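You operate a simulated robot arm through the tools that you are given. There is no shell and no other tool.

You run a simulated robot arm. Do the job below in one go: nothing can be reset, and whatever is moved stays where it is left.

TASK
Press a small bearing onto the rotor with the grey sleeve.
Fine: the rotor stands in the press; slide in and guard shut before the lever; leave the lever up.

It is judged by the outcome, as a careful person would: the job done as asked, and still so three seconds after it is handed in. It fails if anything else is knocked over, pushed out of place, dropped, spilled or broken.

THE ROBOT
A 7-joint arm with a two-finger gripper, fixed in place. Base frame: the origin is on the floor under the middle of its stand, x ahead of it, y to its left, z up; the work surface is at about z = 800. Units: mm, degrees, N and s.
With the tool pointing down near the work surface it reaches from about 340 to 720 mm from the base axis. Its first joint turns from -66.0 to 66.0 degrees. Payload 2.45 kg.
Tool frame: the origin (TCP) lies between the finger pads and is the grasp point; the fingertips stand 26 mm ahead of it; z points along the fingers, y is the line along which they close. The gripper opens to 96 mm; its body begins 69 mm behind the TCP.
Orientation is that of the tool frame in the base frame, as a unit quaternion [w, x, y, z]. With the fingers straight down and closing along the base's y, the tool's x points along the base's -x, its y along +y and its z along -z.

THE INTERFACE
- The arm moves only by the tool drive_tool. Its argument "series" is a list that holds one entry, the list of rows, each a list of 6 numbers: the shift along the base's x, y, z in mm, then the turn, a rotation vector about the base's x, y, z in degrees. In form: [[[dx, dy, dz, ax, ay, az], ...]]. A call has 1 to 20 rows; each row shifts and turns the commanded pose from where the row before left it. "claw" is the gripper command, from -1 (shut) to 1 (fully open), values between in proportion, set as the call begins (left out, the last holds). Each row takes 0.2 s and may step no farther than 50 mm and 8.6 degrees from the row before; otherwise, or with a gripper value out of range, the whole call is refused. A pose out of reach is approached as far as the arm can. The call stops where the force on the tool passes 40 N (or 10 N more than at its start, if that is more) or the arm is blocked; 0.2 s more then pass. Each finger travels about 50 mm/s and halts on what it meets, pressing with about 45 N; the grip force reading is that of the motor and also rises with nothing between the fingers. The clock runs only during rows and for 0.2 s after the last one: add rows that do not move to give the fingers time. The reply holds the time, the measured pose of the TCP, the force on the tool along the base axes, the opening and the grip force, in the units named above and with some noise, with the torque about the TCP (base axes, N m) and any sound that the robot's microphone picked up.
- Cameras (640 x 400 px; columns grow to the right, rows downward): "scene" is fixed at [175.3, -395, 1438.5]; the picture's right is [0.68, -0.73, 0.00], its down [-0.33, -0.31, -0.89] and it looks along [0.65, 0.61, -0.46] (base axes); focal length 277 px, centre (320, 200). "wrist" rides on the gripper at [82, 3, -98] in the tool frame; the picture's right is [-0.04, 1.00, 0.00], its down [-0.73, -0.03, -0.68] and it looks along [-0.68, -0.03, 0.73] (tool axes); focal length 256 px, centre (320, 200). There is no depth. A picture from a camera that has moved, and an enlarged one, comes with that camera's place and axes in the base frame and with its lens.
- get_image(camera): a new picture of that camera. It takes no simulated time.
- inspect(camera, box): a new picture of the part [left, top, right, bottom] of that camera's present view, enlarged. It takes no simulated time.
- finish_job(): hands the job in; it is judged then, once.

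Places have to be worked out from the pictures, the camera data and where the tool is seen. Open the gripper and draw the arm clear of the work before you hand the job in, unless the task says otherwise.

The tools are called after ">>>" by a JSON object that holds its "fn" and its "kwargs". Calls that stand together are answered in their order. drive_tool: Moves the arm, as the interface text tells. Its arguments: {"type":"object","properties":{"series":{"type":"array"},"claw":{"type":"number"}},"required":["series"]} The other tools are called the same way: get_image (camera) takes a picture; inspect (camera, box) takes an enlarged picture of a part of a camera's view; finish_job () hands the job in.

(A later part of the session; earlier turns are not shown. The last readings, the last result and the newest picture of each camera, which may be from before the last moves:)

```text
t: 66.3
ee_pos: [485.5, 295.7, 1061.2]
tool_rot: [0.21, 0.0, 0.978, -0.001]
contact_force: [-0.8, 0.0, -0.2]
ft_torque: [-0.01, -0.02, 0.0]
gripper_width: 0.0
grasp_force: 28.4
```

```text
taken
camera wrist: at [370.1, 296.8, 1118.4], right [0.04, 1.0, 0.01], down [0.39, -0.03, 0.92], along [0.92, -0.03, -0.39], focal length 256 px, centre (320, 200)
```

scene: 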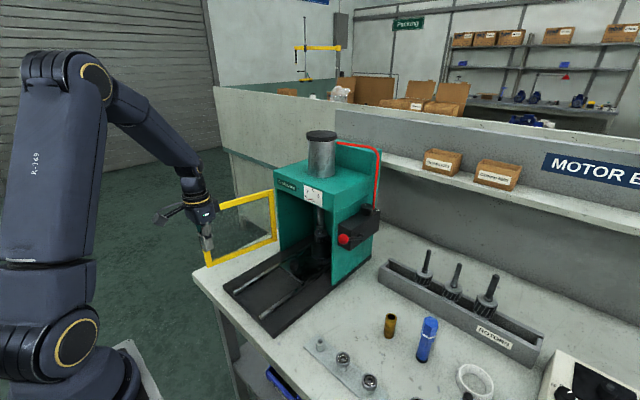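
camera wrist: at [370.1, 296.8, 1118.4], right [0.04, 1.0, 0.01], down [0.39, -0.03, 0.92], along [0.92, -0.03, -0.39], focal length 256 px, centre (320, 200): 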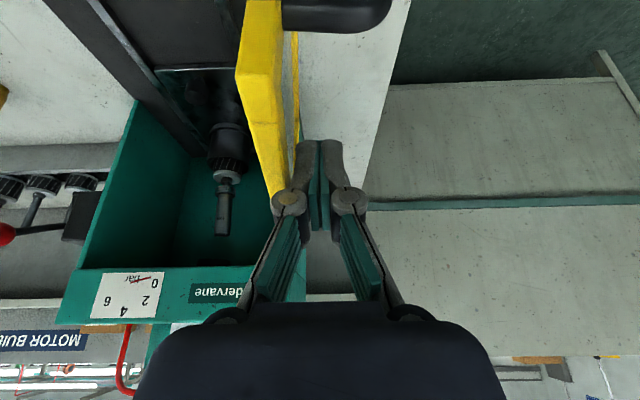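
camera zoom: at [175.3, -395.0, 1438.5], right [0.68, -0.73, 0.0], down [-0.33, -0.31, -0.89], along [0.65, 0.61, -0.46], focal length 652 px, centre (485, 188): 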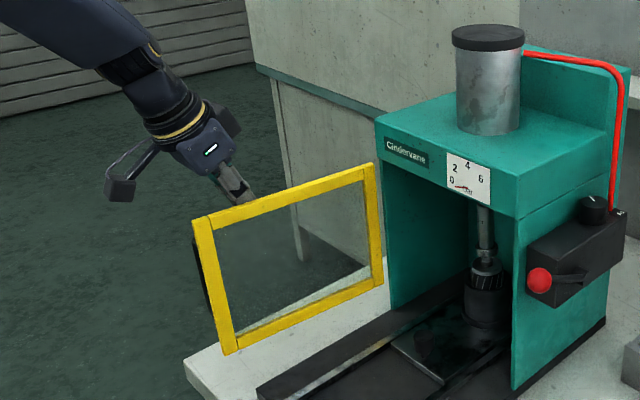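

The guard moves freely with the fingers. I continue sweeping along an arc about the hinge.

>>> {"fn": "drive_tool", "kwargs": {"series": [[[-0.6, -9.5, 0, 0, 0, 0], [-0.6, -9.5, 0, 0, 0, 0], [-0.6, -9.5, 0, 0, 0, 0], [-0.5, -9.5, 0, 0, 0, 0], [0, -9.5, 0, 0, 0, 0], [1.5, -9.3, 0, 0, 0, 0], [2, -9.3, 0, 0, 0, 0], [2.5, -9.3, 0, 0, 0, 0], [3, -9, 0, 0, 0, 0], [3, -9, 0, 0, 0, 0]]]}}

>>> {"fn": "inspect", "kwargs": {"camera": "scene", "box": [150, 120, 350, 290]}}

>>> {"fn": "get_image", "kwargs": {"camera": "wrist"}}

```text
t: 68.5
ee_pos: [494.5, 201.9, 1061.3]
tool_rot: [0.209, 0.0, 0.978, -0.002]
contact_force: [0.2, -0.4, -0.1]
ft_torque: [0.0, 0.02, 0.01]
gripper_width: 0.0
grasp_force: 28.7
```

```text
2.35 times, centred on (250, 205) of scene
camera zoom: at [175.3, -394.9, 1438.5], right [0.68, -0.73, 0.0], down [-0.33, -0.31, -0.89], along [0.65, 0.61, -0.46], focal length 652 px, centre (485, 188)
```

zoom: 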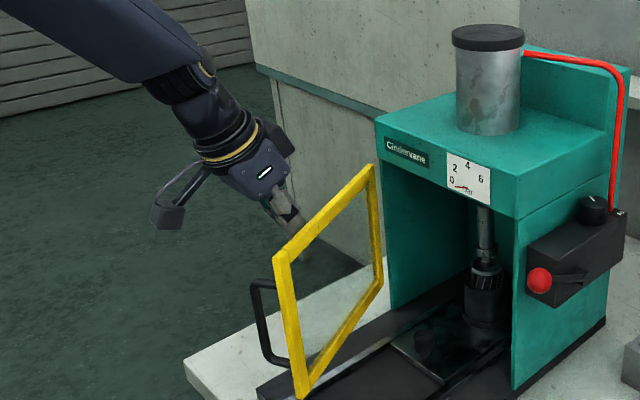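

```text
taken
camera wrist: at [380.0, 203.5, 1118.3], right [0.04, 1.0, 0.01], down [0.39, -0.03, 0.92], along [0.92, -0.03, -0.39], focal length 256 px, centre (320, 200)
```

wrist: 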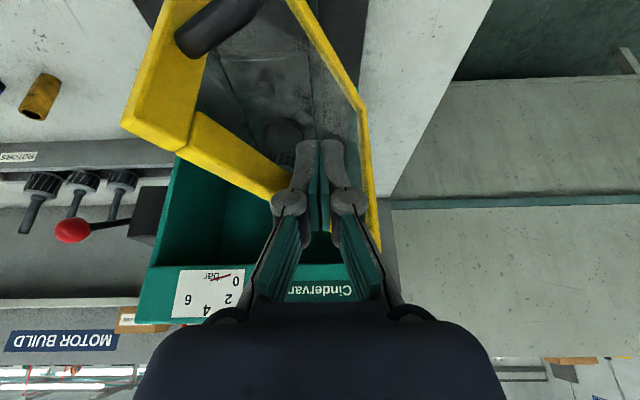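

The guard is about halfway; its bottom rail is still clear of the slide knob. I continue the arc.

>>> {"fn": "drive_tool", "kwargs": {"series": [[[3.6, -8.8, 0, 0, 0, 0], [4, -8.7, 0, 0, 0, 0], [4.4, -8.6, 0, 0, 0, 0], [4.8, -8.5, 0, 0, 0, 0], [5, -8.4, 0, 0, 0, 0], [5.2, -8.4, 0, 0, 0, 0], [5.4, -8.2, 0, 0, 0, 0], [6.5, -6.5, 0, 0, 0, 0], [7, -6, 0, 0, 0, 0]]]}}

>>> {"fn": "inspect", "kwargs": {"camera": "scene", "box": [180, 120, 380, 290]}}

>>> {"fn": "get_image", "kwargs": {"camera": "wrist"}}

```text
t: 70.5
ee_pos: [540.2, 129.1, 1061.6]
tool_rot: [0.211, -0.001, 0.978, -0.001]
contact_force: [-0.2, 0.0, 0.6]
ft_torque: [0.0, 0.01, -0.04]
gripper_width: 0.1
grasp_force: 28.5
```

```text
2.35 times, centred on (280, 205) of scene
camera zoom: at [175.3, -395.0, 1438.5], right [0.68, -0.73, 0.0], down [-0.33, -0.31, -0.89], along [0.65, 0.61, -0.46], focal length 652 px, centre (414, 188)
```

zoom: 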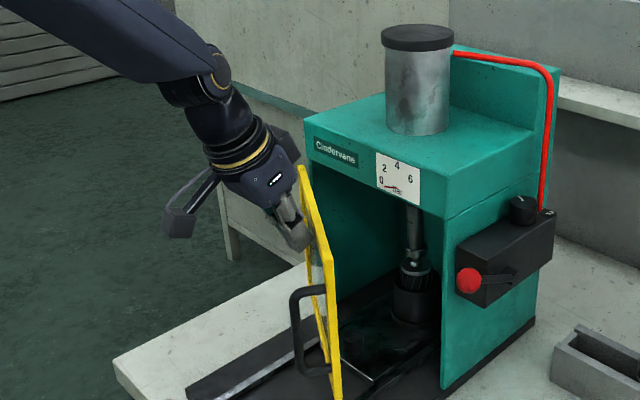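

```text
taken
camera wrist: at [425.9, 131.0, 1118.7], right [0.04, 1.0, 0.01], down [0.39, -0.03, 0.92], along [0.92, -0.03, -0.39], focal length 256 px, centre (320, 200)
```

wrist: 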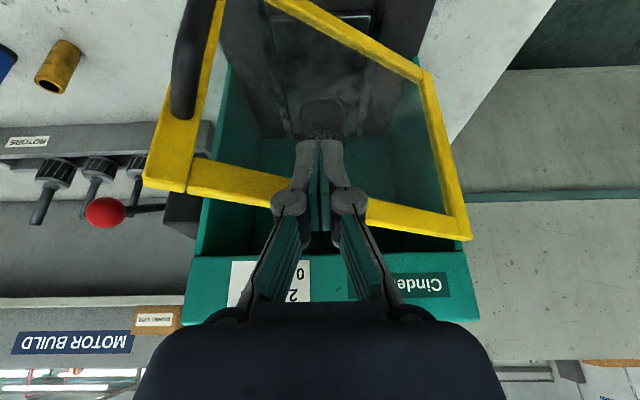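

The guard is around 40° from shut. I continue, now pushing mostly in +x.

>>> {"fn": "drive_tool", "kwargs": {"series": [[[7.6, -5.8, 0, 0, 0, 0], [8, -5.5, 0, 0, 0, 0], [8, -5.3, 0, 0, 0, 0], [8.2, -5, 0, 0, 0, 0], [8.2, -4, 0, 0, 0, 0], [8, -3.3, 0, 0, 0, 0], [7, -2.5, 0, 0, 0, 0], [0, 0, 0, 0, 0, 0]]]}}

>>> {"fn": "inspect", "kwargs": {"camera": "scene", "box": [180, 120, 380, 290]}}

>>> {"fn": "get_image", "kwargs": {"camera": "wrist"}}

```text
t: 72.3
ee_pos: [595.2, 97.3, 1063.1]
tool_rot: [0.21, 0.0, 0.978, -0.002]
contact_force: [-0.9, 0.2, -0.2]
ft_torque: [0.01, -0.04, 0.01]
gripper_width: 0.0
grasp_force: 28.2
```

```text
2.35 times, centred on (280, 205) of scene
camera zoom: at [175.3, -395.0, 1438.5], right [0.68, -0.73, 0.0], down [-0.33, -0.31, -0.89], along [0.65, 0.61, -0.46], focal length 652 px, centre (414, 188)
```

zoom: 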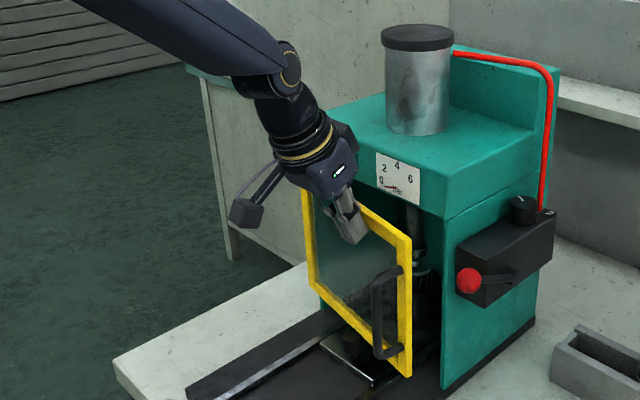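

```text
taken
camera wrist: at [480.8, 99.9, 1118.5], right [0.04, 1.0, 0.01], down [0.39, -0.03, 0.92], along [0.92, -0.03, -0.39], focal length 256 px, centre (320, 200)
```

wrist: 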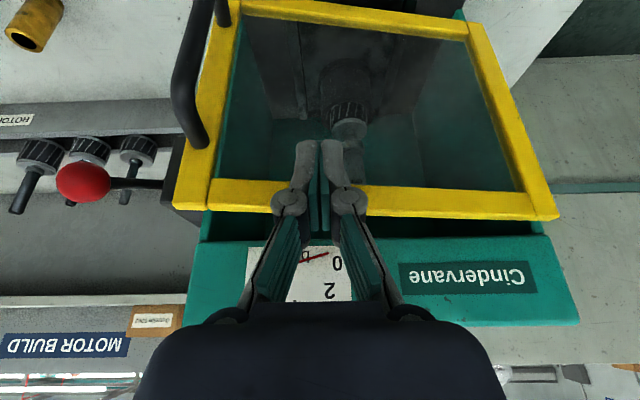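

The guard is nearly shut. I push on in small steps until it stops.

>>> {"fn": "drive_tool", "kwargs": {"series": [[[6, -1.5, 0, 0, 0, 0], [6, -1, 0, 0, 0, 0], [5, -0.5, 0, 0, 0, 0], [4, 0, 0, 0, 0, 0], [3, 0, 0, 0, 0, 0], [0, 0, 0, 0, 0, 0]]]}}

>>> {"fn": "get_image", "kwargs": {"camera": "wrist"}}

>>> {"fn": "inspect", "kwargs": {"camera": "scene", "box": [240, 160, 360, 300]}}

```text
t: 73.7
ee_pos: [620.1, 95.1, 1061.4]
tool_rot: [0.21, -0.001, 0.978, -0.001]
contact_force: [-0.2, -0.9, 0.2]
ft_torque: [0.02, -0.04, 0.03]
gripper_width: 0.2
grasp_force: 28.3
```

```text
taken
camera wrist: at [504.9, 96.8, 1118.6], right [0.04, 1.0, 0.01], down [0.39, -0.03, 0.92], along [0.92, -0.03, -0.39], focal length 256 px, centre (320, 200)
```

wrist: 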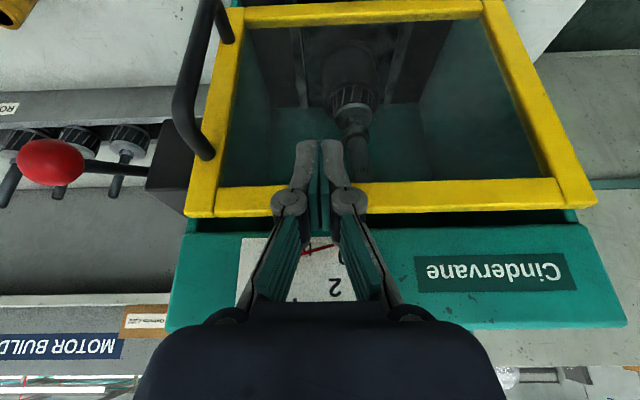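

```text
2.86 times, centred on (300, 230) of scene
camera zoom: at [175.3, -395.0, 1438.5], right [0.68, -0.73, 0.0], down [-0.33, -0.31, -0.89], along [0.65, 0.61, -0.46], focal length 791 px, centre (377, 114)
```

zoom: 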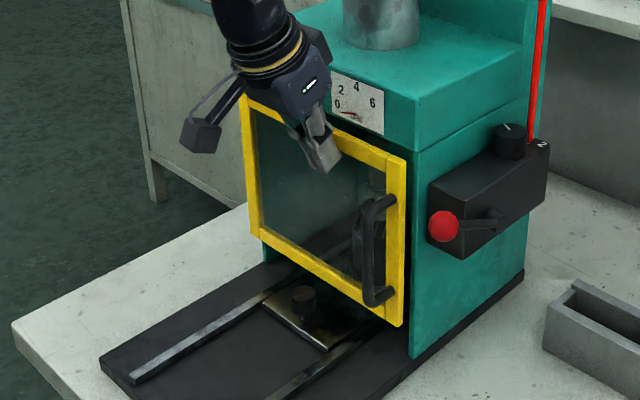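

Almost shut and no force yet. I continue in 3 mm steps to feel the stop.

>>> {"fn": "drive_tool", "kwargs": {"series": [[[3, 0, 0, 0, 0, 0], [3, 0, 0, 0, 0, 0], [3, 0, 0, 0, 0, 0], [0, 0, 0, 0, 0, 0]]]}}

>>> {"fn": "get_image", "kwargs": {"camera": "wrist"}}

>>> {"fn": "inspect", "kwargs": {"camera": "scene", "box": [240, 160, 360, 300]}}

```text
t: 74.5
ee_pos: [623.9, 94.1, 1062.1]
tool_rot: [0.202, 0.0, 0.979, -0.002]
contact_force: [-12.6, -1.1, 5.3]
ft_torque: [-0.02, 0.08, -0.01]
gripper_width: 5.8
grasp_force: 28.5
stopped in row 3: the force on the tool passed its limit at 46 N (the readings are from after the stop); the commanded pose is now the measured one
```

```text
taken
camera wrist: at [509.2, 97.2, 1119.1], right [0.04, 1.0, 0.01], down [0.4, -0.03, 0.91], along [0.91, -0.03, -0.41], focal length 256 px, centre (320, 200)
```

wrist: 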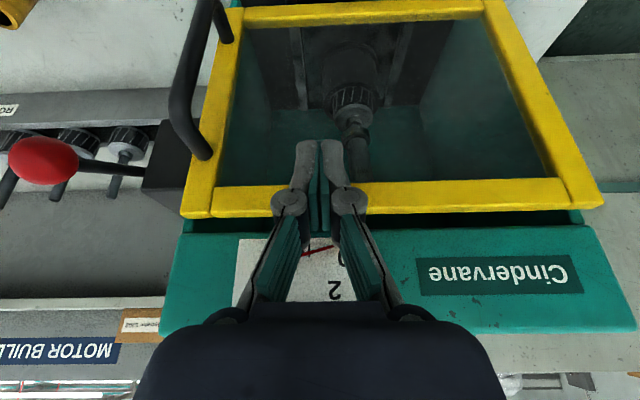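

```text
2.86 times, centred on (300, 230) of scene
camera zoom: at [174.9, -395.0, 1438.6], right [0.68, -0.73, 0.0], down [-0.33, -0.31, -0.89], along [0.65, 0.61, -0.46], focal length 791 px, centre (377, 114)
```

zoom: 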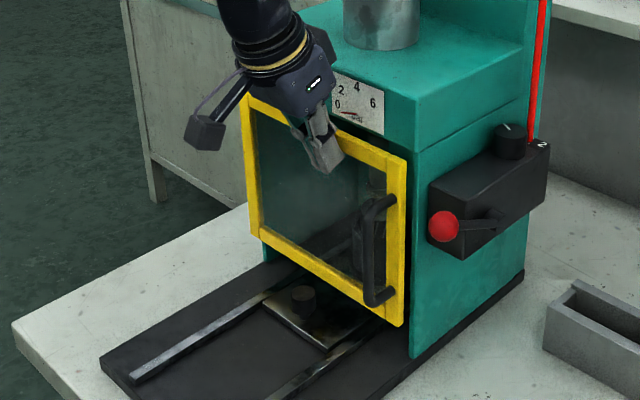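

The guard met its stop (46 N) and its bars are parallel to the press front, so it is shut. I back away, raise, straighten the tool and check that it stays shut.

>>> {"fn": "drive_tool", "kwargs": {"series": [[[-20, 0, 5, 0, 0, 0], [-25, 0, 25, 0, 0, 0], [-10, -15, 40, 0, 7.8, 0], [-5, -35, 0, 0, 7.8, 0], [0, -40, 0, 0, 7.7, 0], [0, -40, 0, 0, 0, 0], [0, -40, 0, 0, 0, 0], [0, 0, 0, 0, 0, 0]]]}}

>>> {"fn": "get_image", "kwargs": {"camera": "wrist"}}

>>> {"fn": "get_image", "kwargs": {"camera": "scene"}}

>>> {"fn": "inspect", "kwargs": {"camera": "scene", "box": [240, 150, 400, 290]}}

```text
t: 76.3
ee_pos: [564.6, -75.0, 1131.3]
tool_rot: [0.001, -0.001, 1.0, -0.002]
contact_force: [-0.2, -0.5, 0.0]
ft_torque: [0.0, 0.03, 0.02]
gripper_width: 0.0
grasp_force: 28.0
```

```text
taken
camera wrist: at [482.5, -73.2, 1229.4], right [0.04, 1.0, 0.0], down [0.73, -0.03, 0.68], along [0.68, -0.03, -0.73], focal length 256 px, centre (320, 200)
```

wrist: 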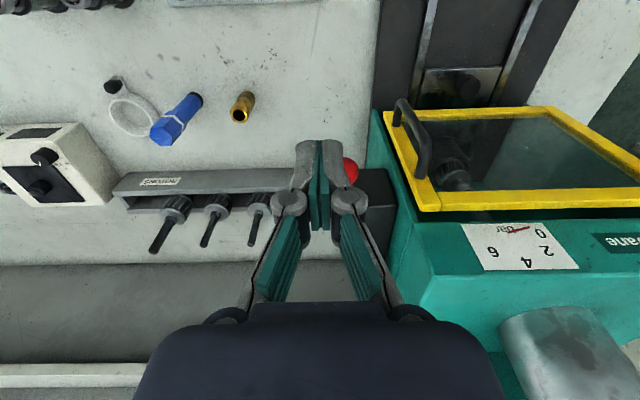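

```text
taken
```

scene: 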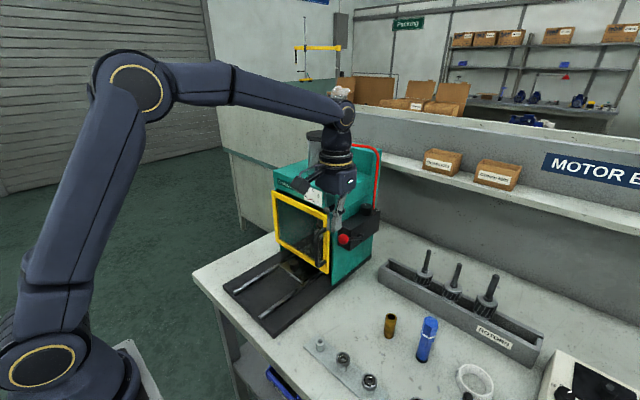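

```text
2.86 times, centred on (320, 220) of scene
camera zoom: at [175.3, -395.0, 1438.5], right [0.68, -0.73, 0.0], down [-0.33, -0.31, -0.89], along [0.65, 0.61, -0.46], focal length 791 px, centre (320, 143)
```

zoom: 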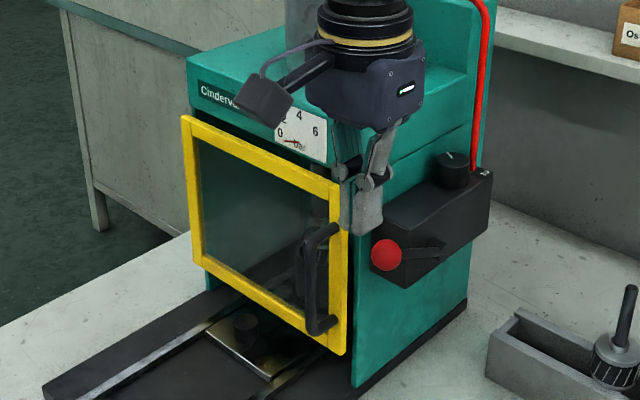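

The guard stays shut. The fingers hide the lever, so I step aside in -y to view it.

>>> {"fn": "drive_tool", "kwargs": {"series": [[[0, -35, 0, 0, 0, 0], [0, -35, 0, 0, 0, 0], [0, 0, 0, 0, 0, 0]]]}}

>>> {"fn": "get_image", "kwargs": {"camera": "wrist"}}

>>> {"fn": "inspect", "kwargs": {"camera": "wrist", "box": [370, 120, 530, 280]}}

>>> {"fn": "inspect", "kwargs": {"camera": "scene", "box": [320, 190, 400, 270]}}

>>> {"fn": "inspect", "kwargs": {"camera": "scene", "box": [260, 180, 350, 280]}}

```text
t: 77.1
ee_pos: [564.5, -145.7, 1131.3]
tool_rot: [0.002, -0.001, 1.0, -0.001]
contact_force: [0.4, 0.3, 0.5]
ft_torque: [0.03, 0.01, -0.02]
gripper_width: 0.0
grasp_force: 28.2
```

```text
taken
camera wrist: at [482.3, -143.0, 1229.1], right [0.04, 1.0, 0.0], down [0.73, -0.03, 0.68], along [0.68, -0.03, -0.73], focal length 256 px, centre (320, 200)
```

wrist: 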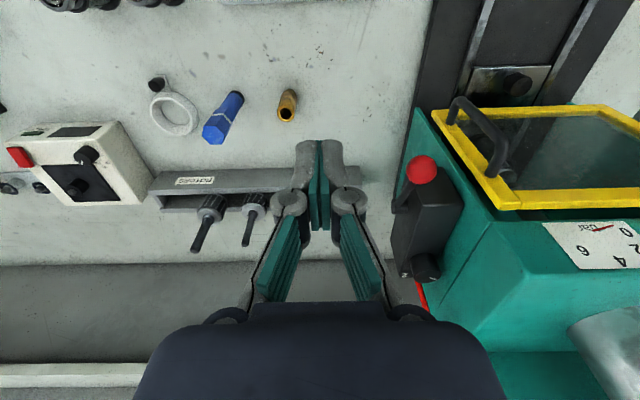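

```text
2.50 times, centred on (450, 200) of wrist
camera zoom: at [482.3, -143.0, 1229.1], right [0.04, 1.0, 0.0], down [0.73, -0.03, 0.68], along [0.68, -0.03, -0.73], focal length 640 px, centre (-5, 200)
```

zoom: 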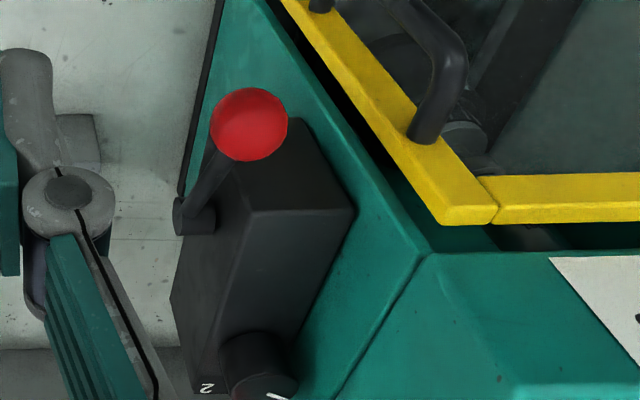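

```text
5.00 times, centred on (360, 230) of scene
camera zoom: at [175.3, -395.0, 1438.5], right [0.68, -0.73, 0.0], down [-0.33, -0.31, -0.89], along [0.65, 0.61, -0.46], focal length 1385 px, centre (120, 50)
```

zoom: 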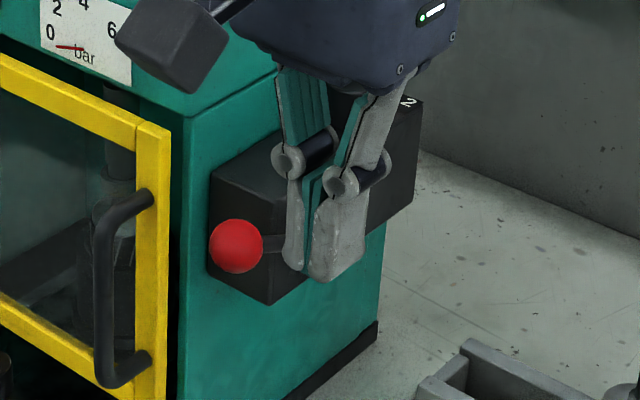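

```text
4.00 times, centred on (305, 230) of scene
camera zoom: at [175.3, -395.0, 1438.5], right [0.68, -0.73, 0.0], down [-0.33, -0.31, -0.89], along [0.65, 0.61, -0.46], focal length 1108 px, centre (380, 80)
```

zoom: 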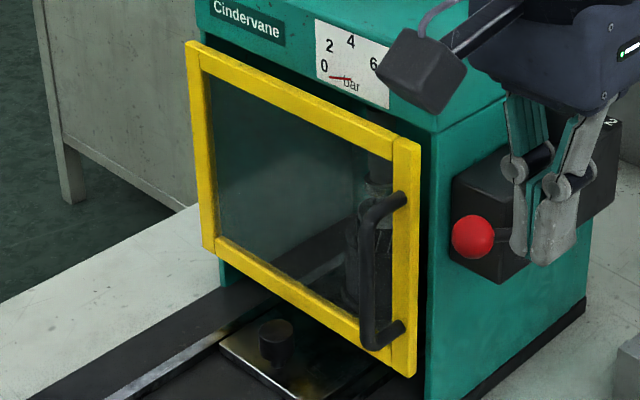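

Working it out: lever knob centre about (623, -56, 1041), pivot near (703, -56, 1008). The valve block spans x≥676, y -43 to 1, z 969–1033. I open the gripper, tilt back 24° and line up with the knob along the tool axis.

>>> {"fn": "drive_tool", "kwargs": {"series": [[[0, 0, 0, 0, -8, 0], [5, 20, 0, 0, -8, 0], [10, 35, -5, 0, -8, 0], [10, 35, -16, 0, 0, 0], [9, 0, -16, 0, 0, 0], [0, 0, 0, 0, 0, 0]]], "claw": 0.1}}

>>> {"fn": "get_image", "kwargs": {"camera": "wrist"}}

>>> {"fn": "inspect", "kwargs": {"camera": "scene", "box": [290, 150, 410, 290]}}

```text
t: 78.5
ee_pos: [596.9, -56.0, 1093.7]
tool_rot: [0.21, 0.0, 0.978, -0.002]
contact_force: [-0.4, -0.2, 0.4]
ft_torque: [0.01, 0.0, 0.02]
gripper_width: 52.7
grasp_force: 0.1
```

```text
taken
camera wrist: at [483.2, -52.8, 1149.7], right [0.04, 1.0, 0.01], down [0.39, -0.03, 0.92], along [0.92, -0.03, -0.39], focal length 256 px, centre (320, 200)
```

wrist: 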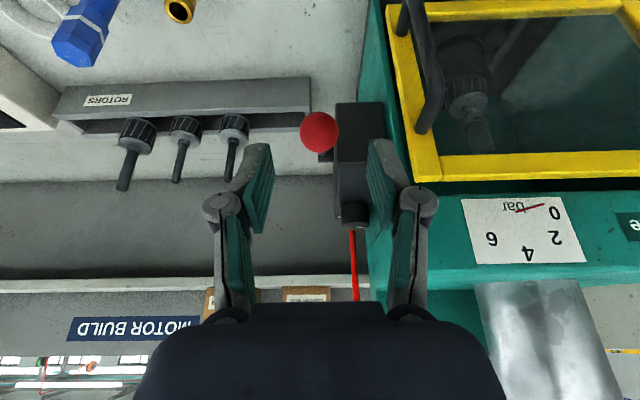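

```text
2.86 times, centred on (350, 220) of scene
camera zoom: at [175.4, -394.9, 1438.5], right [0.68, -0.73, 0.0], down [-0.33, -0.31, -0.89], along [0.65, 0.61, -0.46], focal length 791 px, centre (234, 143)
```

zoom: 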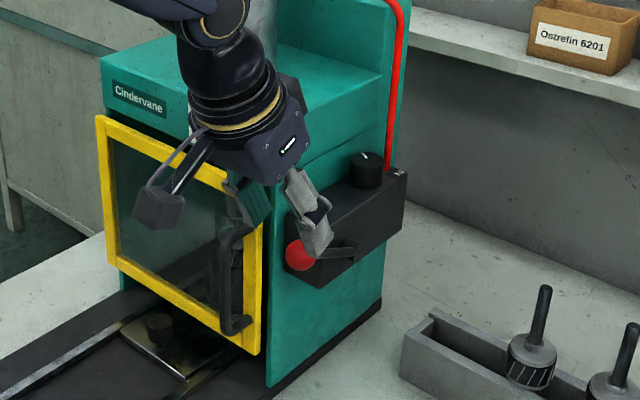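

The knob lies on the tool's approach line at (623.5, -57, 1041). I advance along the tool axis until it's between the pads.

>>> {"fn": "drive_tool", "kwargs": {"series": [[[7, -0.5, -15, 0, 0, 0], [7, -0.5, -15, 0, 0, 0], [6, 0, -13, 0, 0, 0], [5, 0, -10, 0, 0, 0], [0, 0, 0, 0, 0, 0]]]}}

>>> {"fn": "get_image", "kwargs": {"camera": "wrist"}}

>>> {"fn": "inspect", "kwargs": {"camera": "scene", "box": [300, 170, 390, 280]}}

```text
t: 79.7
ee_pos: [624.4, -55.9, 1040.9]
tool_rot: [0.21, 0.0, 0.978, -0.002]
contact_force: [0.7, -0.2, 0.1]
ft_torque: [-0.04, 0.01, -0.03]
gripper_width: 52.8
grasp_force: 0.2
```

```text
taken
camera wrist: at [509.0, -53.8, 1097.1], right [0.04, 1.0, 0.01], down [0.39, -0.03, 0.92], along [0.92, -0.03, -0.39], focal length 256 px, centre (320, 200)
```

wrist: 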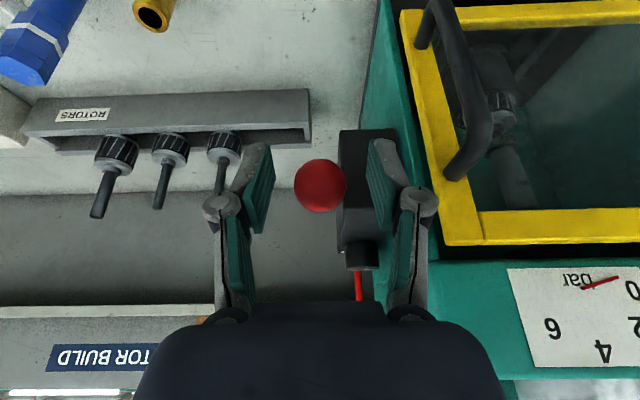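

```text
3.64 times, centred on (345, 225) of scene
camera zoom: at [175.3, -395.0, 1438.5], right [0.68, -0.73, 0.0], down [-0.33, -0.31, -0.89], along [0.65, 0.61, -0.46], focal length 1007 px, centre (229, 109)
```

zoom: 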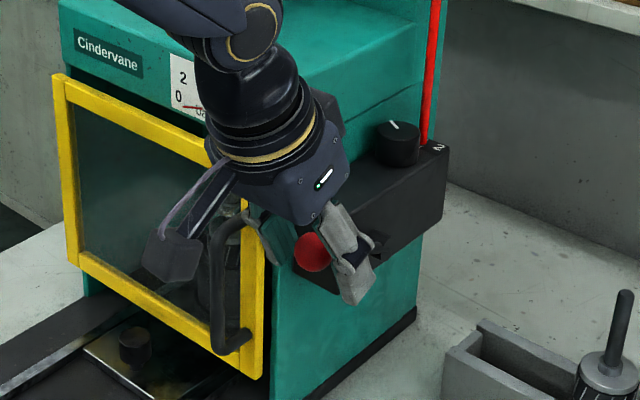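

The ball is centred between the pads. I close on it.

>>> {"fn": "drive_tool", "kwargs": {"series": [[[0, -0.6, 0, 0, 0, 0], [0, 0, 0, 0, 0, 0], [0, 0, 0, 0, 0, 0], [0, 0, 0, 0, 0, 0]]], "claw": -1}}

>>> {"fn": "inspect", "kwargs": {"camera": "wrist", "box": [220, 100, 420, 260]}}

```text
t: 80.7
ee_pos: [622.9, -56.0, 1040.6]
tool_rot: [0.209, -0.001, 0.978, -0.002]
contact_force: [0.1, 5.1, 0.4]
ft_torque: [0.0, 0.0, 0.0]
gripper_width: 25.1
grasp_force: 44.7
```

```text
2.50 times, centred on (320, 180) of wrist
camera zoom: at [508.9, -53.8, 1097.2], right [0.04, 1.0, 0.01], down [0.39, -0.03, 0.92], along [0.92, -0.03, -0.39], focal length 640 px, centre (320, 250)
```

zoom: 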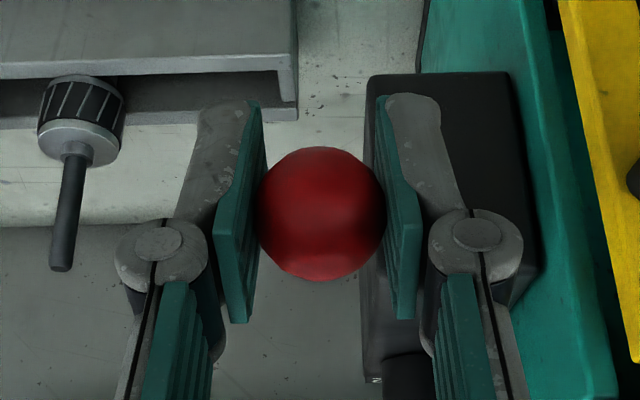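

The ball is held (25 mm). I start swinging the lever down along its arc about the pivot, checking forces.

>>> {"fn": "drive_tool", "kwargs": {"series": [[[0, 0.4, 0, 0, 0, 0], [-1.3, 0, -3.5, 0, 0, 0], [-1.2, 0, -3.5, 0, 0, 0], [-1, 0, -3.6, 0, 0, 0], [-1, 0, -3.7, 0, 0, 0], [-0.7, 0, -3.7, 0, 0, 0], [-0.6, 0, -3.7, 0, 0, 0]]]}}

>>> {"fn": "inspect", "kwargs": {"camera": "scene", "box": [300, 170, 390, 280]}}

```text
t: 82.3
ee_pos: [618.1, -56.8, 1020.2]
tool_rot: [0.21, -0.001, 0.978, -0.002]
contact_force: [2.2, 8.9, 13.1]
ft_torque: [0.02, -1.13, 0.02]
gripper_width: 24.8
grasp_force: 45.6
```

```text
3.64 times, centred on (345, 225) of scene
camera zoom: at [175.1, -394.7, 1438.6], right [0.68, -0.73, 0.0], down [-0.33, -0.31, -0.89], along [0.65, 0.61, -0.46], focal length 1007 px, centre (229, 109)
```

zoom: 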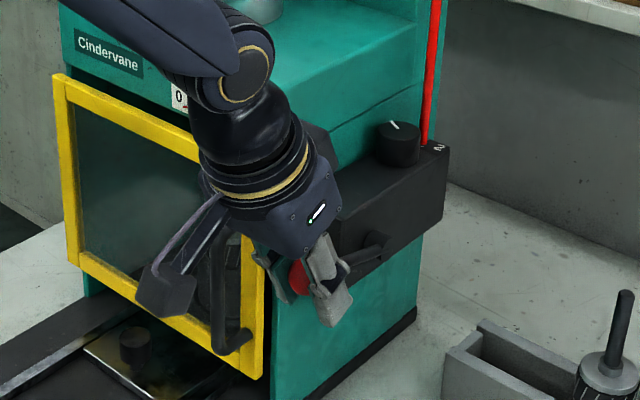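

The lever follows; moderate resistance (13 N). I correct y a little and continue down the arc.

>>> {"fn": "drive_tool", "kwargs": {"series": [[[-0.4, 0.5, -3.7, 0, 0, 0], [-0.2, 0, -3.7, 0, 0, 0], [0, 0, -3.8, 0, 0, 0], [0, 0, -3.8, 0, 0, 0], [0.3, 0, -3.7, 0, 0, 0], [0.3, 0, -3.7, 0, 0, 0], [0.6, 0, -3.7, 0, 0, 0], [0.7, 0, -3.7, 0, 0, 0]]]}}

>>> {"fn": "inspect", "kwargs": {"camera": "scene", "box": [250, 160, 390, 290]}}

>>> {"fn": "get_image", "kwargs": {"camera": "wrist"}}

```text
t: 84.1
ee_pos: [618.4, -55.6, 989.0]
tool_rot: [0.208, 0.0, 0.978, -0.003]
contact_force: [-16.4, 3.0, 10.1]
ft_torque: [-0.03, -1.04, 0.02]
gripper_width: 24.8
grasp_force: 44.6
```

```text
3.08 times, centred on (320, 225) of scene
camera zoom: at [174.6, -394.9, 1438.6], right [0.68, -0.73, 0.0], down [-0.33, -0.31, -0.89], along [0.65, 0.61, -0.46], focal length 852 px, centre (320, 123)
```

zoom: 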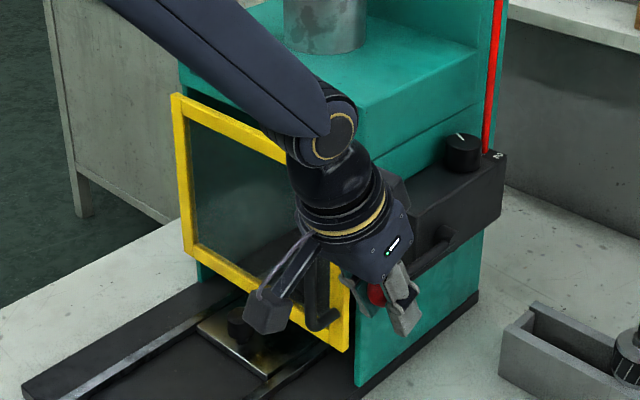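

```text
taken
camera wrist: at [502.9, -53.7, 1046.0], right [0.04, 1.0, 0.01], down [0.39, -0.03, 0.92], along [0.92, -0.03, -0.39], focal length 256 px, centre (320, 200)
```

wrist: 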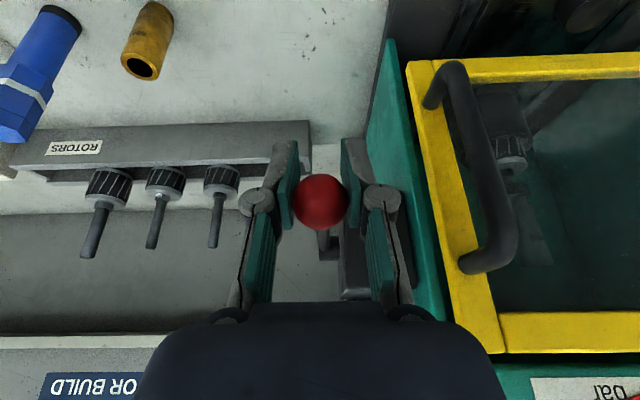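

There's a -16 N pull in x, so the true arc is about 1.5 mm nearer -x here. I correct and carry on down.

>>> {"fn": "drive_tool", "kwargs": {"series": [[[-1.5, 0.2, 0, 0, 0, 0], [0.7, 0, -3.7, 0, 0, 0], [0.9, 0, -3.8, 0, 0, 0], [1, 0, -3.6, 0, 0, 0], [1.2, 0, -3.6, 0, 0, 0], [1.4, 0, -3.6, 0, 0, 0], [1.5, 0, -3.5, 0, 0, 0]]]}}

>>> {"fn": "inspect", "kwargs": {"camera": "scene", "box": [250, 160, 390, 290]}}

>>> {"fn": "get_image", "kwargs": {"camera": "wrist"}}

```text
t: 85.7
ee_pos: [624.4, -56.7, 968.0]
tool_rot: [0.21, -0.001, 0.978, -0.001]
contact_force: [0.1, -3.4, 1.3]
ft_torque: [0.05, -0.12, 0.03]
gripper_width: 24.2
grasp_force: 43.1
```

```text
3.08 times, centred on (320, 225) of scene
camera zoom: at [175.3, -395.0, 1438.5], right [0.68, -0.73, 0.0], down [-0.33, -0.31, -0.89], along [0.65, 0.61, -0.46], focal length 852 px, centre (320, 123)
```

zoom: 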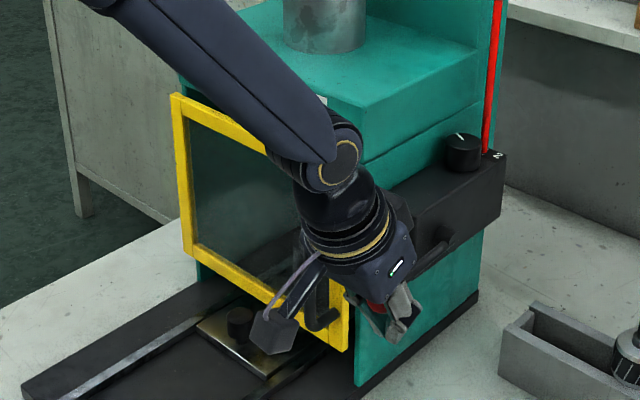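

```text
taken
camera wrist: at [509.1, -53.7, 1024.0], right [0.04, 1.0, 0.01], down [0.39, -0.03, 0.92], along [0.92, -0.03, -0.39], focal length 256 px, centre (320, 200)
```

wrist: 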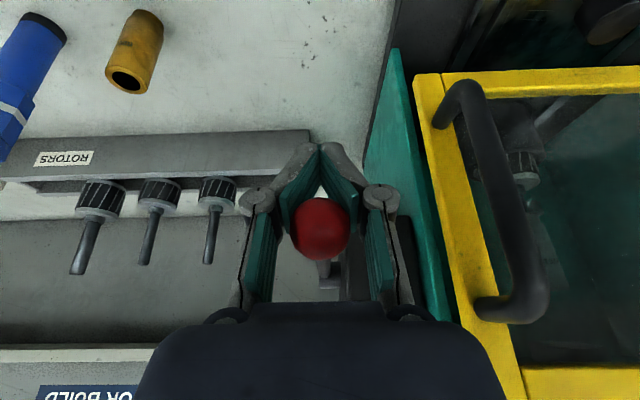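

The ball has slid back in the grip: the lever seems to have stopped at about 10° below horizontal (ball z≈991) while the gripper went lower. I look at the gauge, the stack behind the guard and the lever.

>>> {"fn": "inspect", "kwargs": {"camera": "wrist", "box": [430, 60, 640, 330]}}

>>> {"fn": "inspect", "kwargs": {"camera": "wrist", "box": [240, 130, 420, 310]}}

>>> {"fn": "inspect", "kwargs": {"camera": "scene", "box": [265, 170, 345, 280]}}

```text
1.48 times, centred on (535, 195) of wrist
camera zoom: at [509.1, -53.7, 1024.0], right [0.04, 1.0, 0.01], down [0.39, -0.03, 0.92], along [0.92, -0.03, -0.39], focal length 379 px, centre (2, 207)
```

zoom: 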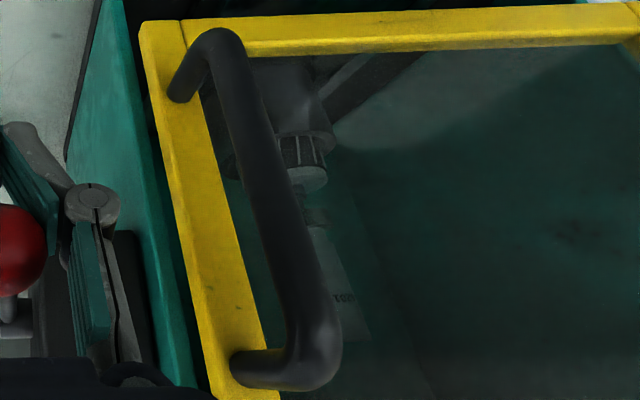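

```text
2.22 times, centred on (330, 220) of wrist
camera zoom: at [509.1, -53.7, 1024.0], right [0.04, 1.0, 0.01], down [0.39, -0.03, 0.92], along [0.92, -0.03, -0.39], focal length 569 px, centre (298, 156)
```

zoom: 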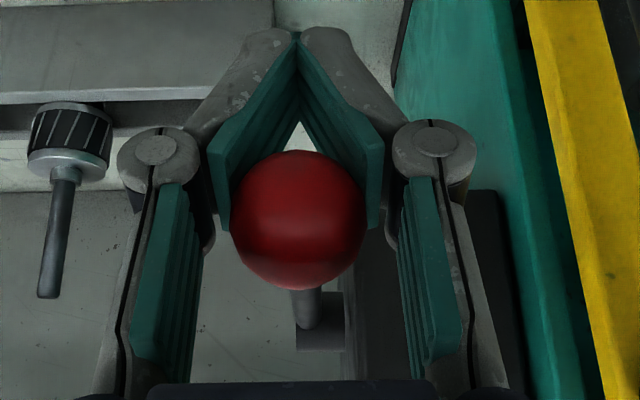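

```text
3.64 times, centred on (305, 225) of scene
camera zoom: at [175.3, -395.0, 1438.5], right [0.68, -0.73, 0.0], down [-0.33, -0.31, -0.89], along [0.65, 0.61, -0.46], focal length 1007 px, centre (374, 109)
```

zoom: 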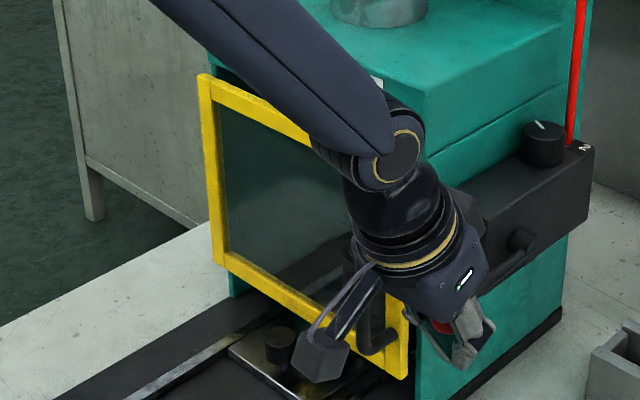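

I open the fingers to see where the lever rests by itself, and back away along the tool axis to view the gauge.

>>> {"fn": "drive_tool", "kwargs": {"series": [[[0, 0, 0, 0, 0, 0], [0, 0, 0, 0, 0, 0], [0, 0, 0, 0, 0, 0]]], "claw": 0.2}}

>>> {"fn": "get_image", "kwargs": {"camera": "wrist"}}

>>> {"fn": "inspect", "kwargs": {"camera": "scene", "box": [250, 160, 390, 290]}}

```text
t: 86.5
ee_pos: [625.1, -56.0, 967.8]
tool_rot: [0.21, 0.0, 0.978, -0.001]
contact_force: [-0.7, 0.1, -0.1]
ft_torque: [0.01, 0.0, 0.01]
gripper_width: 57.7
grasp_force: 0.1
```

```text
taken
camera wrist: at [509.2, -53.3, 1024.1], right [0.04, 1.0, 0.01], down [0.39, -0.03, 0.92], along [0.92, -0.03, -0.39], focal length 256 px, centre (320, 200)
```

wrist: 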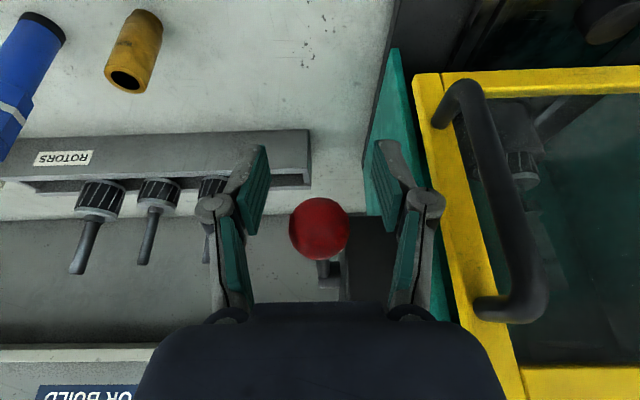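

```text
3.08 times, centred on (320, 225) of scene
camera zoom: at [175.3, -395.0, 1438.5], right [0.68, -0.73, 0.0], down [-0.33, -0.31, -0.89], along [0.65, 0.61, -0.46], focal length 852 px, centre (320, 123)
```

zoom: 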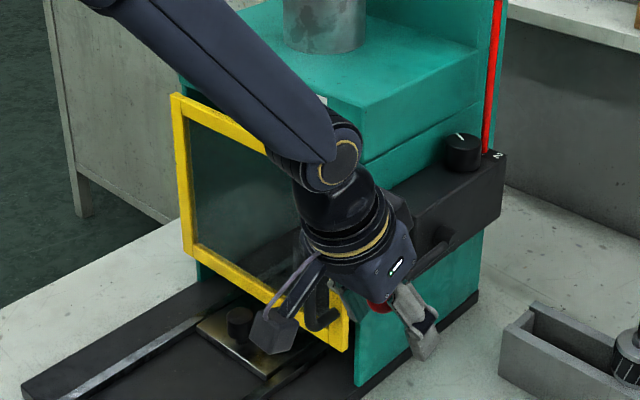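

The lever holds its position by itself at about -6 to -10°. I withdraw along the tool axis to uncover the gauge and the ram.

>>> {"fn": "drive_tool", "kwargs": {"series": [[[-8, 0, 18, 0, 0, 0], [-10, 0, 22, 0, 0, 0], [-15, 0, 33, 0, 0, 0], [-18, -10, 40, 0, 0, 0], [-20, -40, 20, 0, 0, 0], [-20, -45, 0, 0, 0, 0], [0, -45, 0, 0, 0, 0], [0, 0, 0, 0, 0, 0]]]}}

>>> {"fn": "get_image", "kwargs": {"camera": "scene"}}

>>> {"fn": "inspect", "kwargs": {"camera": "scene", "box": [265, 170, 345, 280]}}

>>> {"fn": "inspect", "kwargs": {"camera": "scene", "box": [320, 190, 400, 270]}}

>>> {"fn": "get_image", "kwargs": {"camera": "wrist"}}

```text
t: 88.3
ee_pos: [533.4, -196.1, 1100.8]
tool_rot: [0.21, -0.002, 0.978, -0.001]
contact_force: [-0.2, -0.1, 0.3]
ft_torque: [-0.03, 0.02, 0.01]
gripper_width: 57.4
grasp_force: 0.1
```

```text
taken
```

scene: 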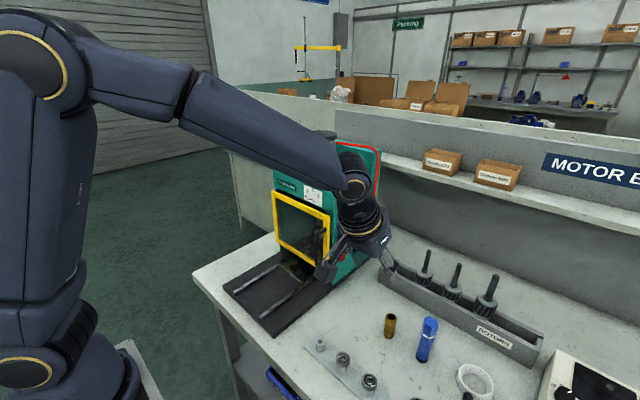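

```text
3.64 times, centred on (305, 225) of scene
camera zoom: at [175.3, -395.0, 1438.5], right [0.68, -0.73, 0.0], down [-0.33, -0.31, -0.89], along [0.65, 0.61, -0.46], focal length 1007 px, centre (374, 109)
```

zoom: 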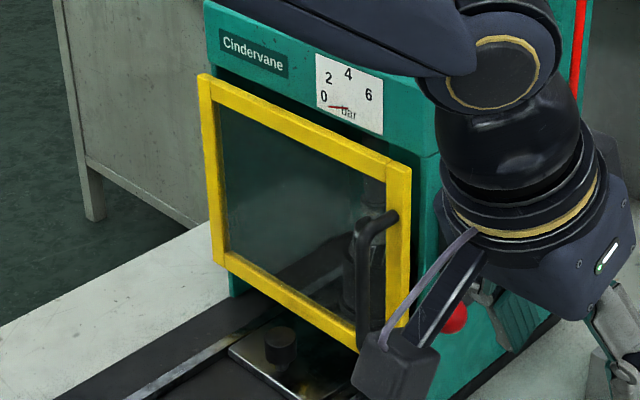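

```text
5.00 times, centred on (360, 230) of scene
camera zoom: at [175.3, -395.0, 1438.5], right [0.68, -0.73, 0.0], down [-0.33, -0.31, -0.89], along [0.65, 0.61, -0.46], focal length 1385 px, centre (120, 50)
```

zoom: 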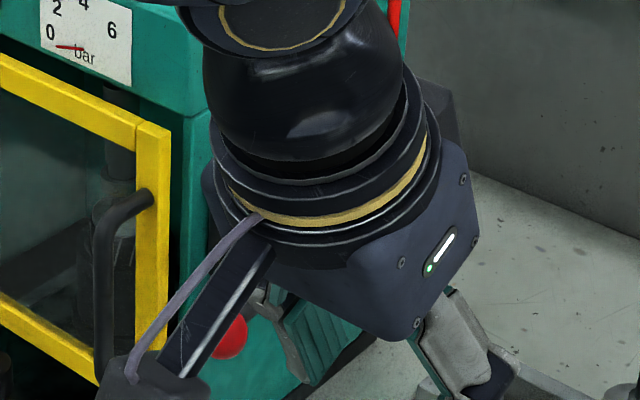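

```text
taken
camera wrist: at [418.5, -194.6, 1157.4], right [0.04, 1.0, 0.01], down [0.39, -0.03, 0.92], along [0.92, -0.03, -0.39], focal length 256 px, centre (320, 200)
```

wrist: 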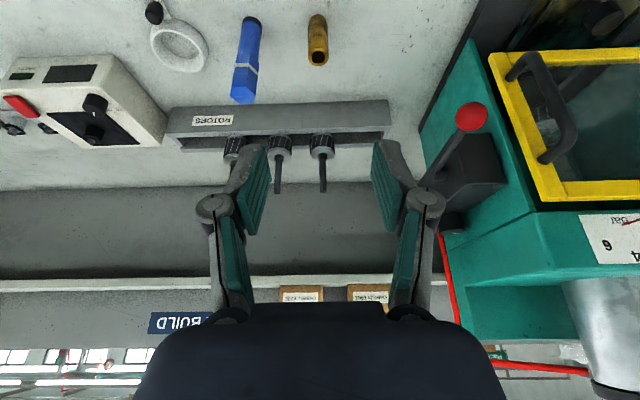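

The gauge still reads 0 bar with the lever lowered. I look closely at the lever's position and the regulator knob with its markings.

>>> {"fn": "inspect", "kwargs": {"camera": "wrist", "box": [390, 80, 540, 250]}}

>>> {"fn": "inspect", "kwargs": {"camera": "wrist", "box": [560, 200, 640, 280]}}

>>> {"fn": "inspect", "kwargs": {"camera": "wrist", "box": [490, 40, 640, 200]}}

```text
2.35 times, centred on (465, 165) of wrist
camera zoom: at [418.5, -194.6, 1157.4], right [0.04, 1.0, 0.01], down [0.39, -0.03, 0.92], along [0.92, -0.03, -0.39], focal length 602 px, centre (-21, 282)
```

zoom: 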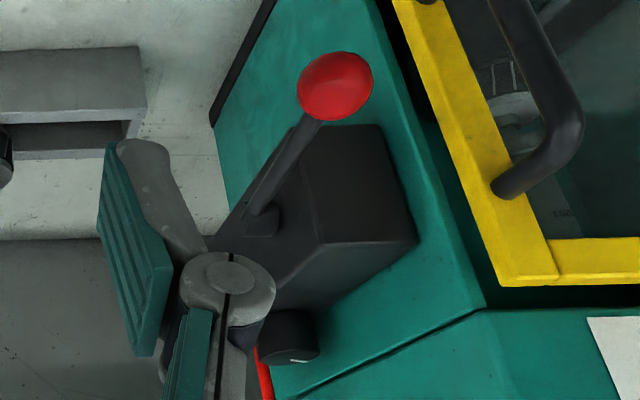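

```text
5.00 times, centred on (600, 240) of wrist
camera zoom: at [418.5, -194.6, 1157.4], right [0.04, 1.0, 0.01], down [0.39, -0.03, 0.92], along [0.92, -0.03, -0.39], focal length 1280 px, centre (-1080, 0)
```

zoom: 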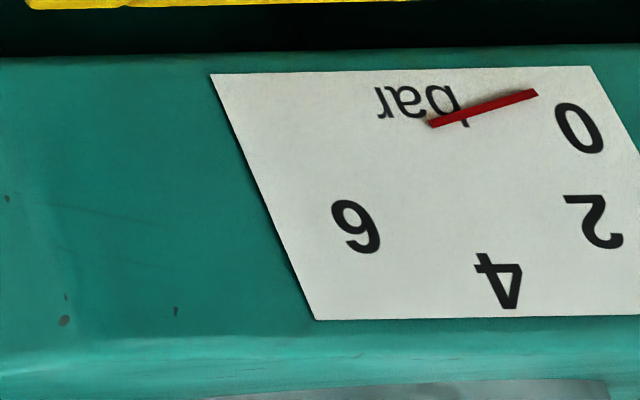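

```text
2.50 times, centred on (565, 120) of wrist
camera zoom: at [418.5, -194.6, 1157.4], right [0.04, 1.0, 0.01], down [0.39, -0.03, 0.92], along [0.92, -0.03, -0.39], focal length 640 px, centre (-292, 400)
```

zoom: 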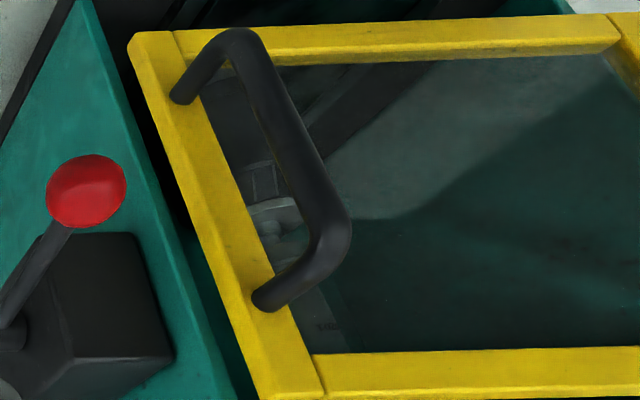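

The gauge needle rests at 0. I zoom through the guard window to see whether the bearing has moved down at all.

>>> {"fn": "inspect", "kwargs": {"camera": "wrist", "box": [530, 90, 610, 190]}}

>>> {"fn": "inspect", "kwargs": {"camera": "scene", "box": [300, 200, 335, 270]}}

>>> {"fn": "inspect", "kwargs": {"camera": "wrist", "box": [430, 170, 510, 250]}}

```text
4.00 times, centred on (570, 140) of wrist
camera zoom: at [418.5, -194.6, 1157.4], right [0.04, 1.0, 0.01], down [0.39, -0.03, 0.92], along [0.92, -0.03, -0.39], focal length 1024 px, centre (-680, 440)
```

zoom: 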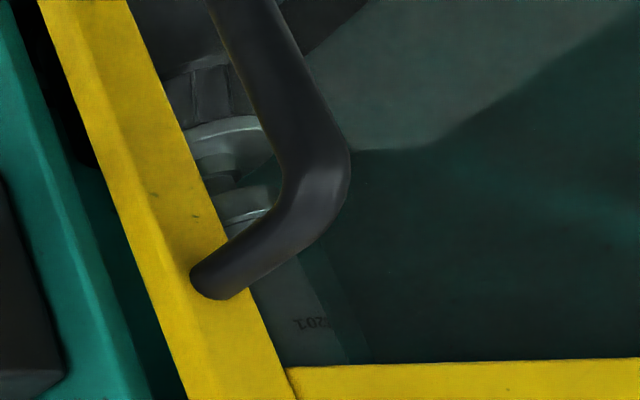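

```text
5.71 times, centred on (318, 235) of scene
camera zoom: at [175.3, -395.0, 1438.5], right [0.68, -0.73, 0.0], down [-0.33, -0.31, -0.89], along [0.65, 0.61, -0.46], focal length 1583 px, centre (334, 0)
```

zoom: 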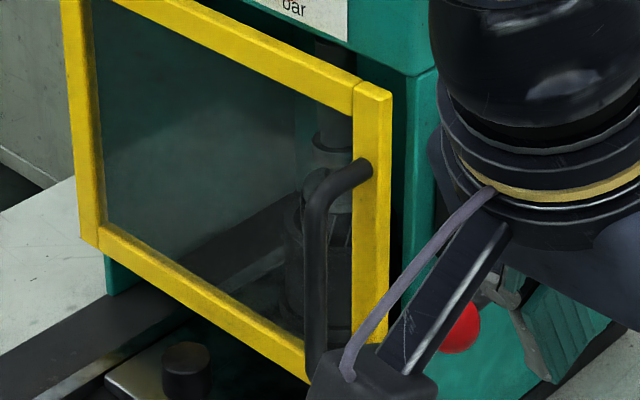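

```text
5.00 times, centred on (470, 210) of wrist
camera zoom: at [418.5, -194.6, 1157.4], right [0.04, 1.0, 0.01], down [0.39, -0.03, 0.92], along [0.92, -0.03, -0.39], focal length 1280 px, centre (-430, 150)
```

zoom: 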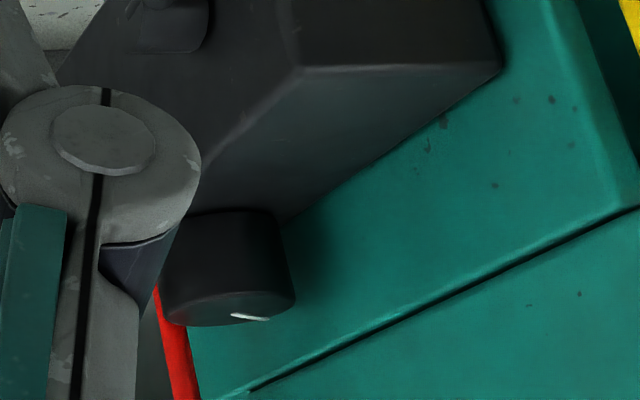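

The bearing hasn't moved yet: there's still a gap above the collar. Before going on, I look at the regulator knob and its scale from above.

>>> {"fn": "drive_tool", "kwargs": {"series": [[[15, 0, 30, 0, 8, 0], [25, 10, 25, 0, 8, 0], [30, 15, 10, 0, 8, 0], [30, 15, 0, 0, 0, 0], [0, 0, 0, 0, 0, 0]]]}}

>>> {"fn": "get_image", "kwargs": {"camera": "wrist"}}

>>> {"fn": "inspect", "kwargs": {"camera": "wrist", "box": [390, 120, 510, 270]}}

>>> {"fn": "inspect", "kwargs": {"camera": "scene", "box": [310, 170, 410, 280]}}

```text
t: 89.5
ee_pos: [633.5, -156.0, 1165.8]
tool_rot: [0.002, -0.001, 1.0, -0.002]
contact_force: [0.4, 0.6, 0.4]
ft_torque: [0.0, -0.01, -0.03]
gripper_width: 57.4
grasp_force: 0.1
```

```text
taken
camera wrist: at [551.2, -153.4, 1263.2], right [0.04, 1.0, 0.0], down [0.73, -0.03, 0.68], along [0.68, -0.03, -0.73], focal length 256 px, centre (320, 200)
```

wrist: 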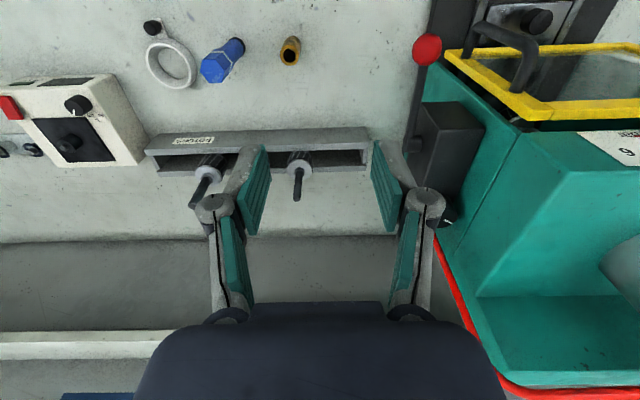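

```text
2.67 times, centred on (450, 195) of wrist
camera zoom: at [551.2, -153.4, 1263.2], right [0.04, 1.0, 0.0], down [0.73, -0.03, 0.68], along [0.68, -0.03, -0.73], focal length 683 px, centre (-27, 213)
```

zoom: 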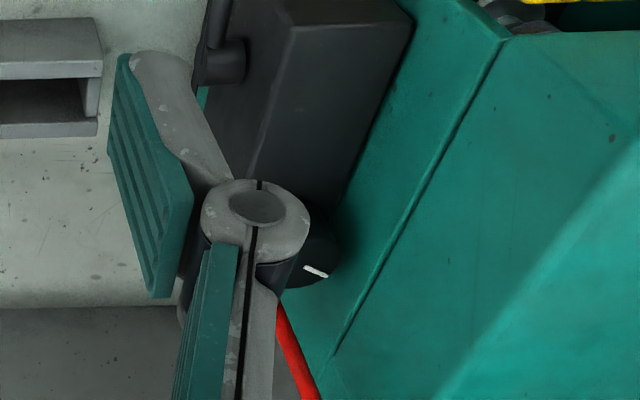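

```text
3.64 times, centred on (360, 225) of scene
camera zoom: at [175.4, -394.9, 1438.5], right [0.68, -0.73, 0.0], down [-0.33, -0.31, -0.89], along [0.65, 0.61, -0.46], focal length 1007 px, centre (174, 109)
```

zoom: 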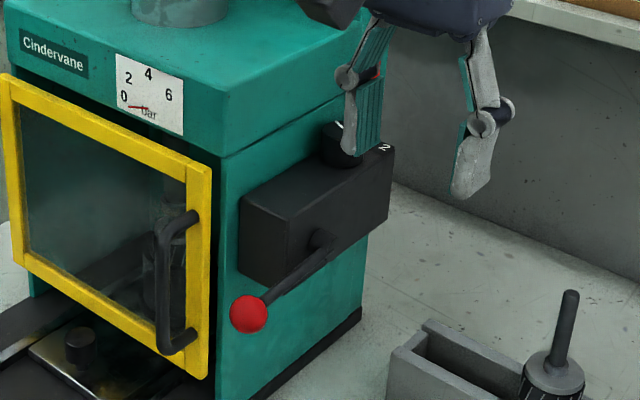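

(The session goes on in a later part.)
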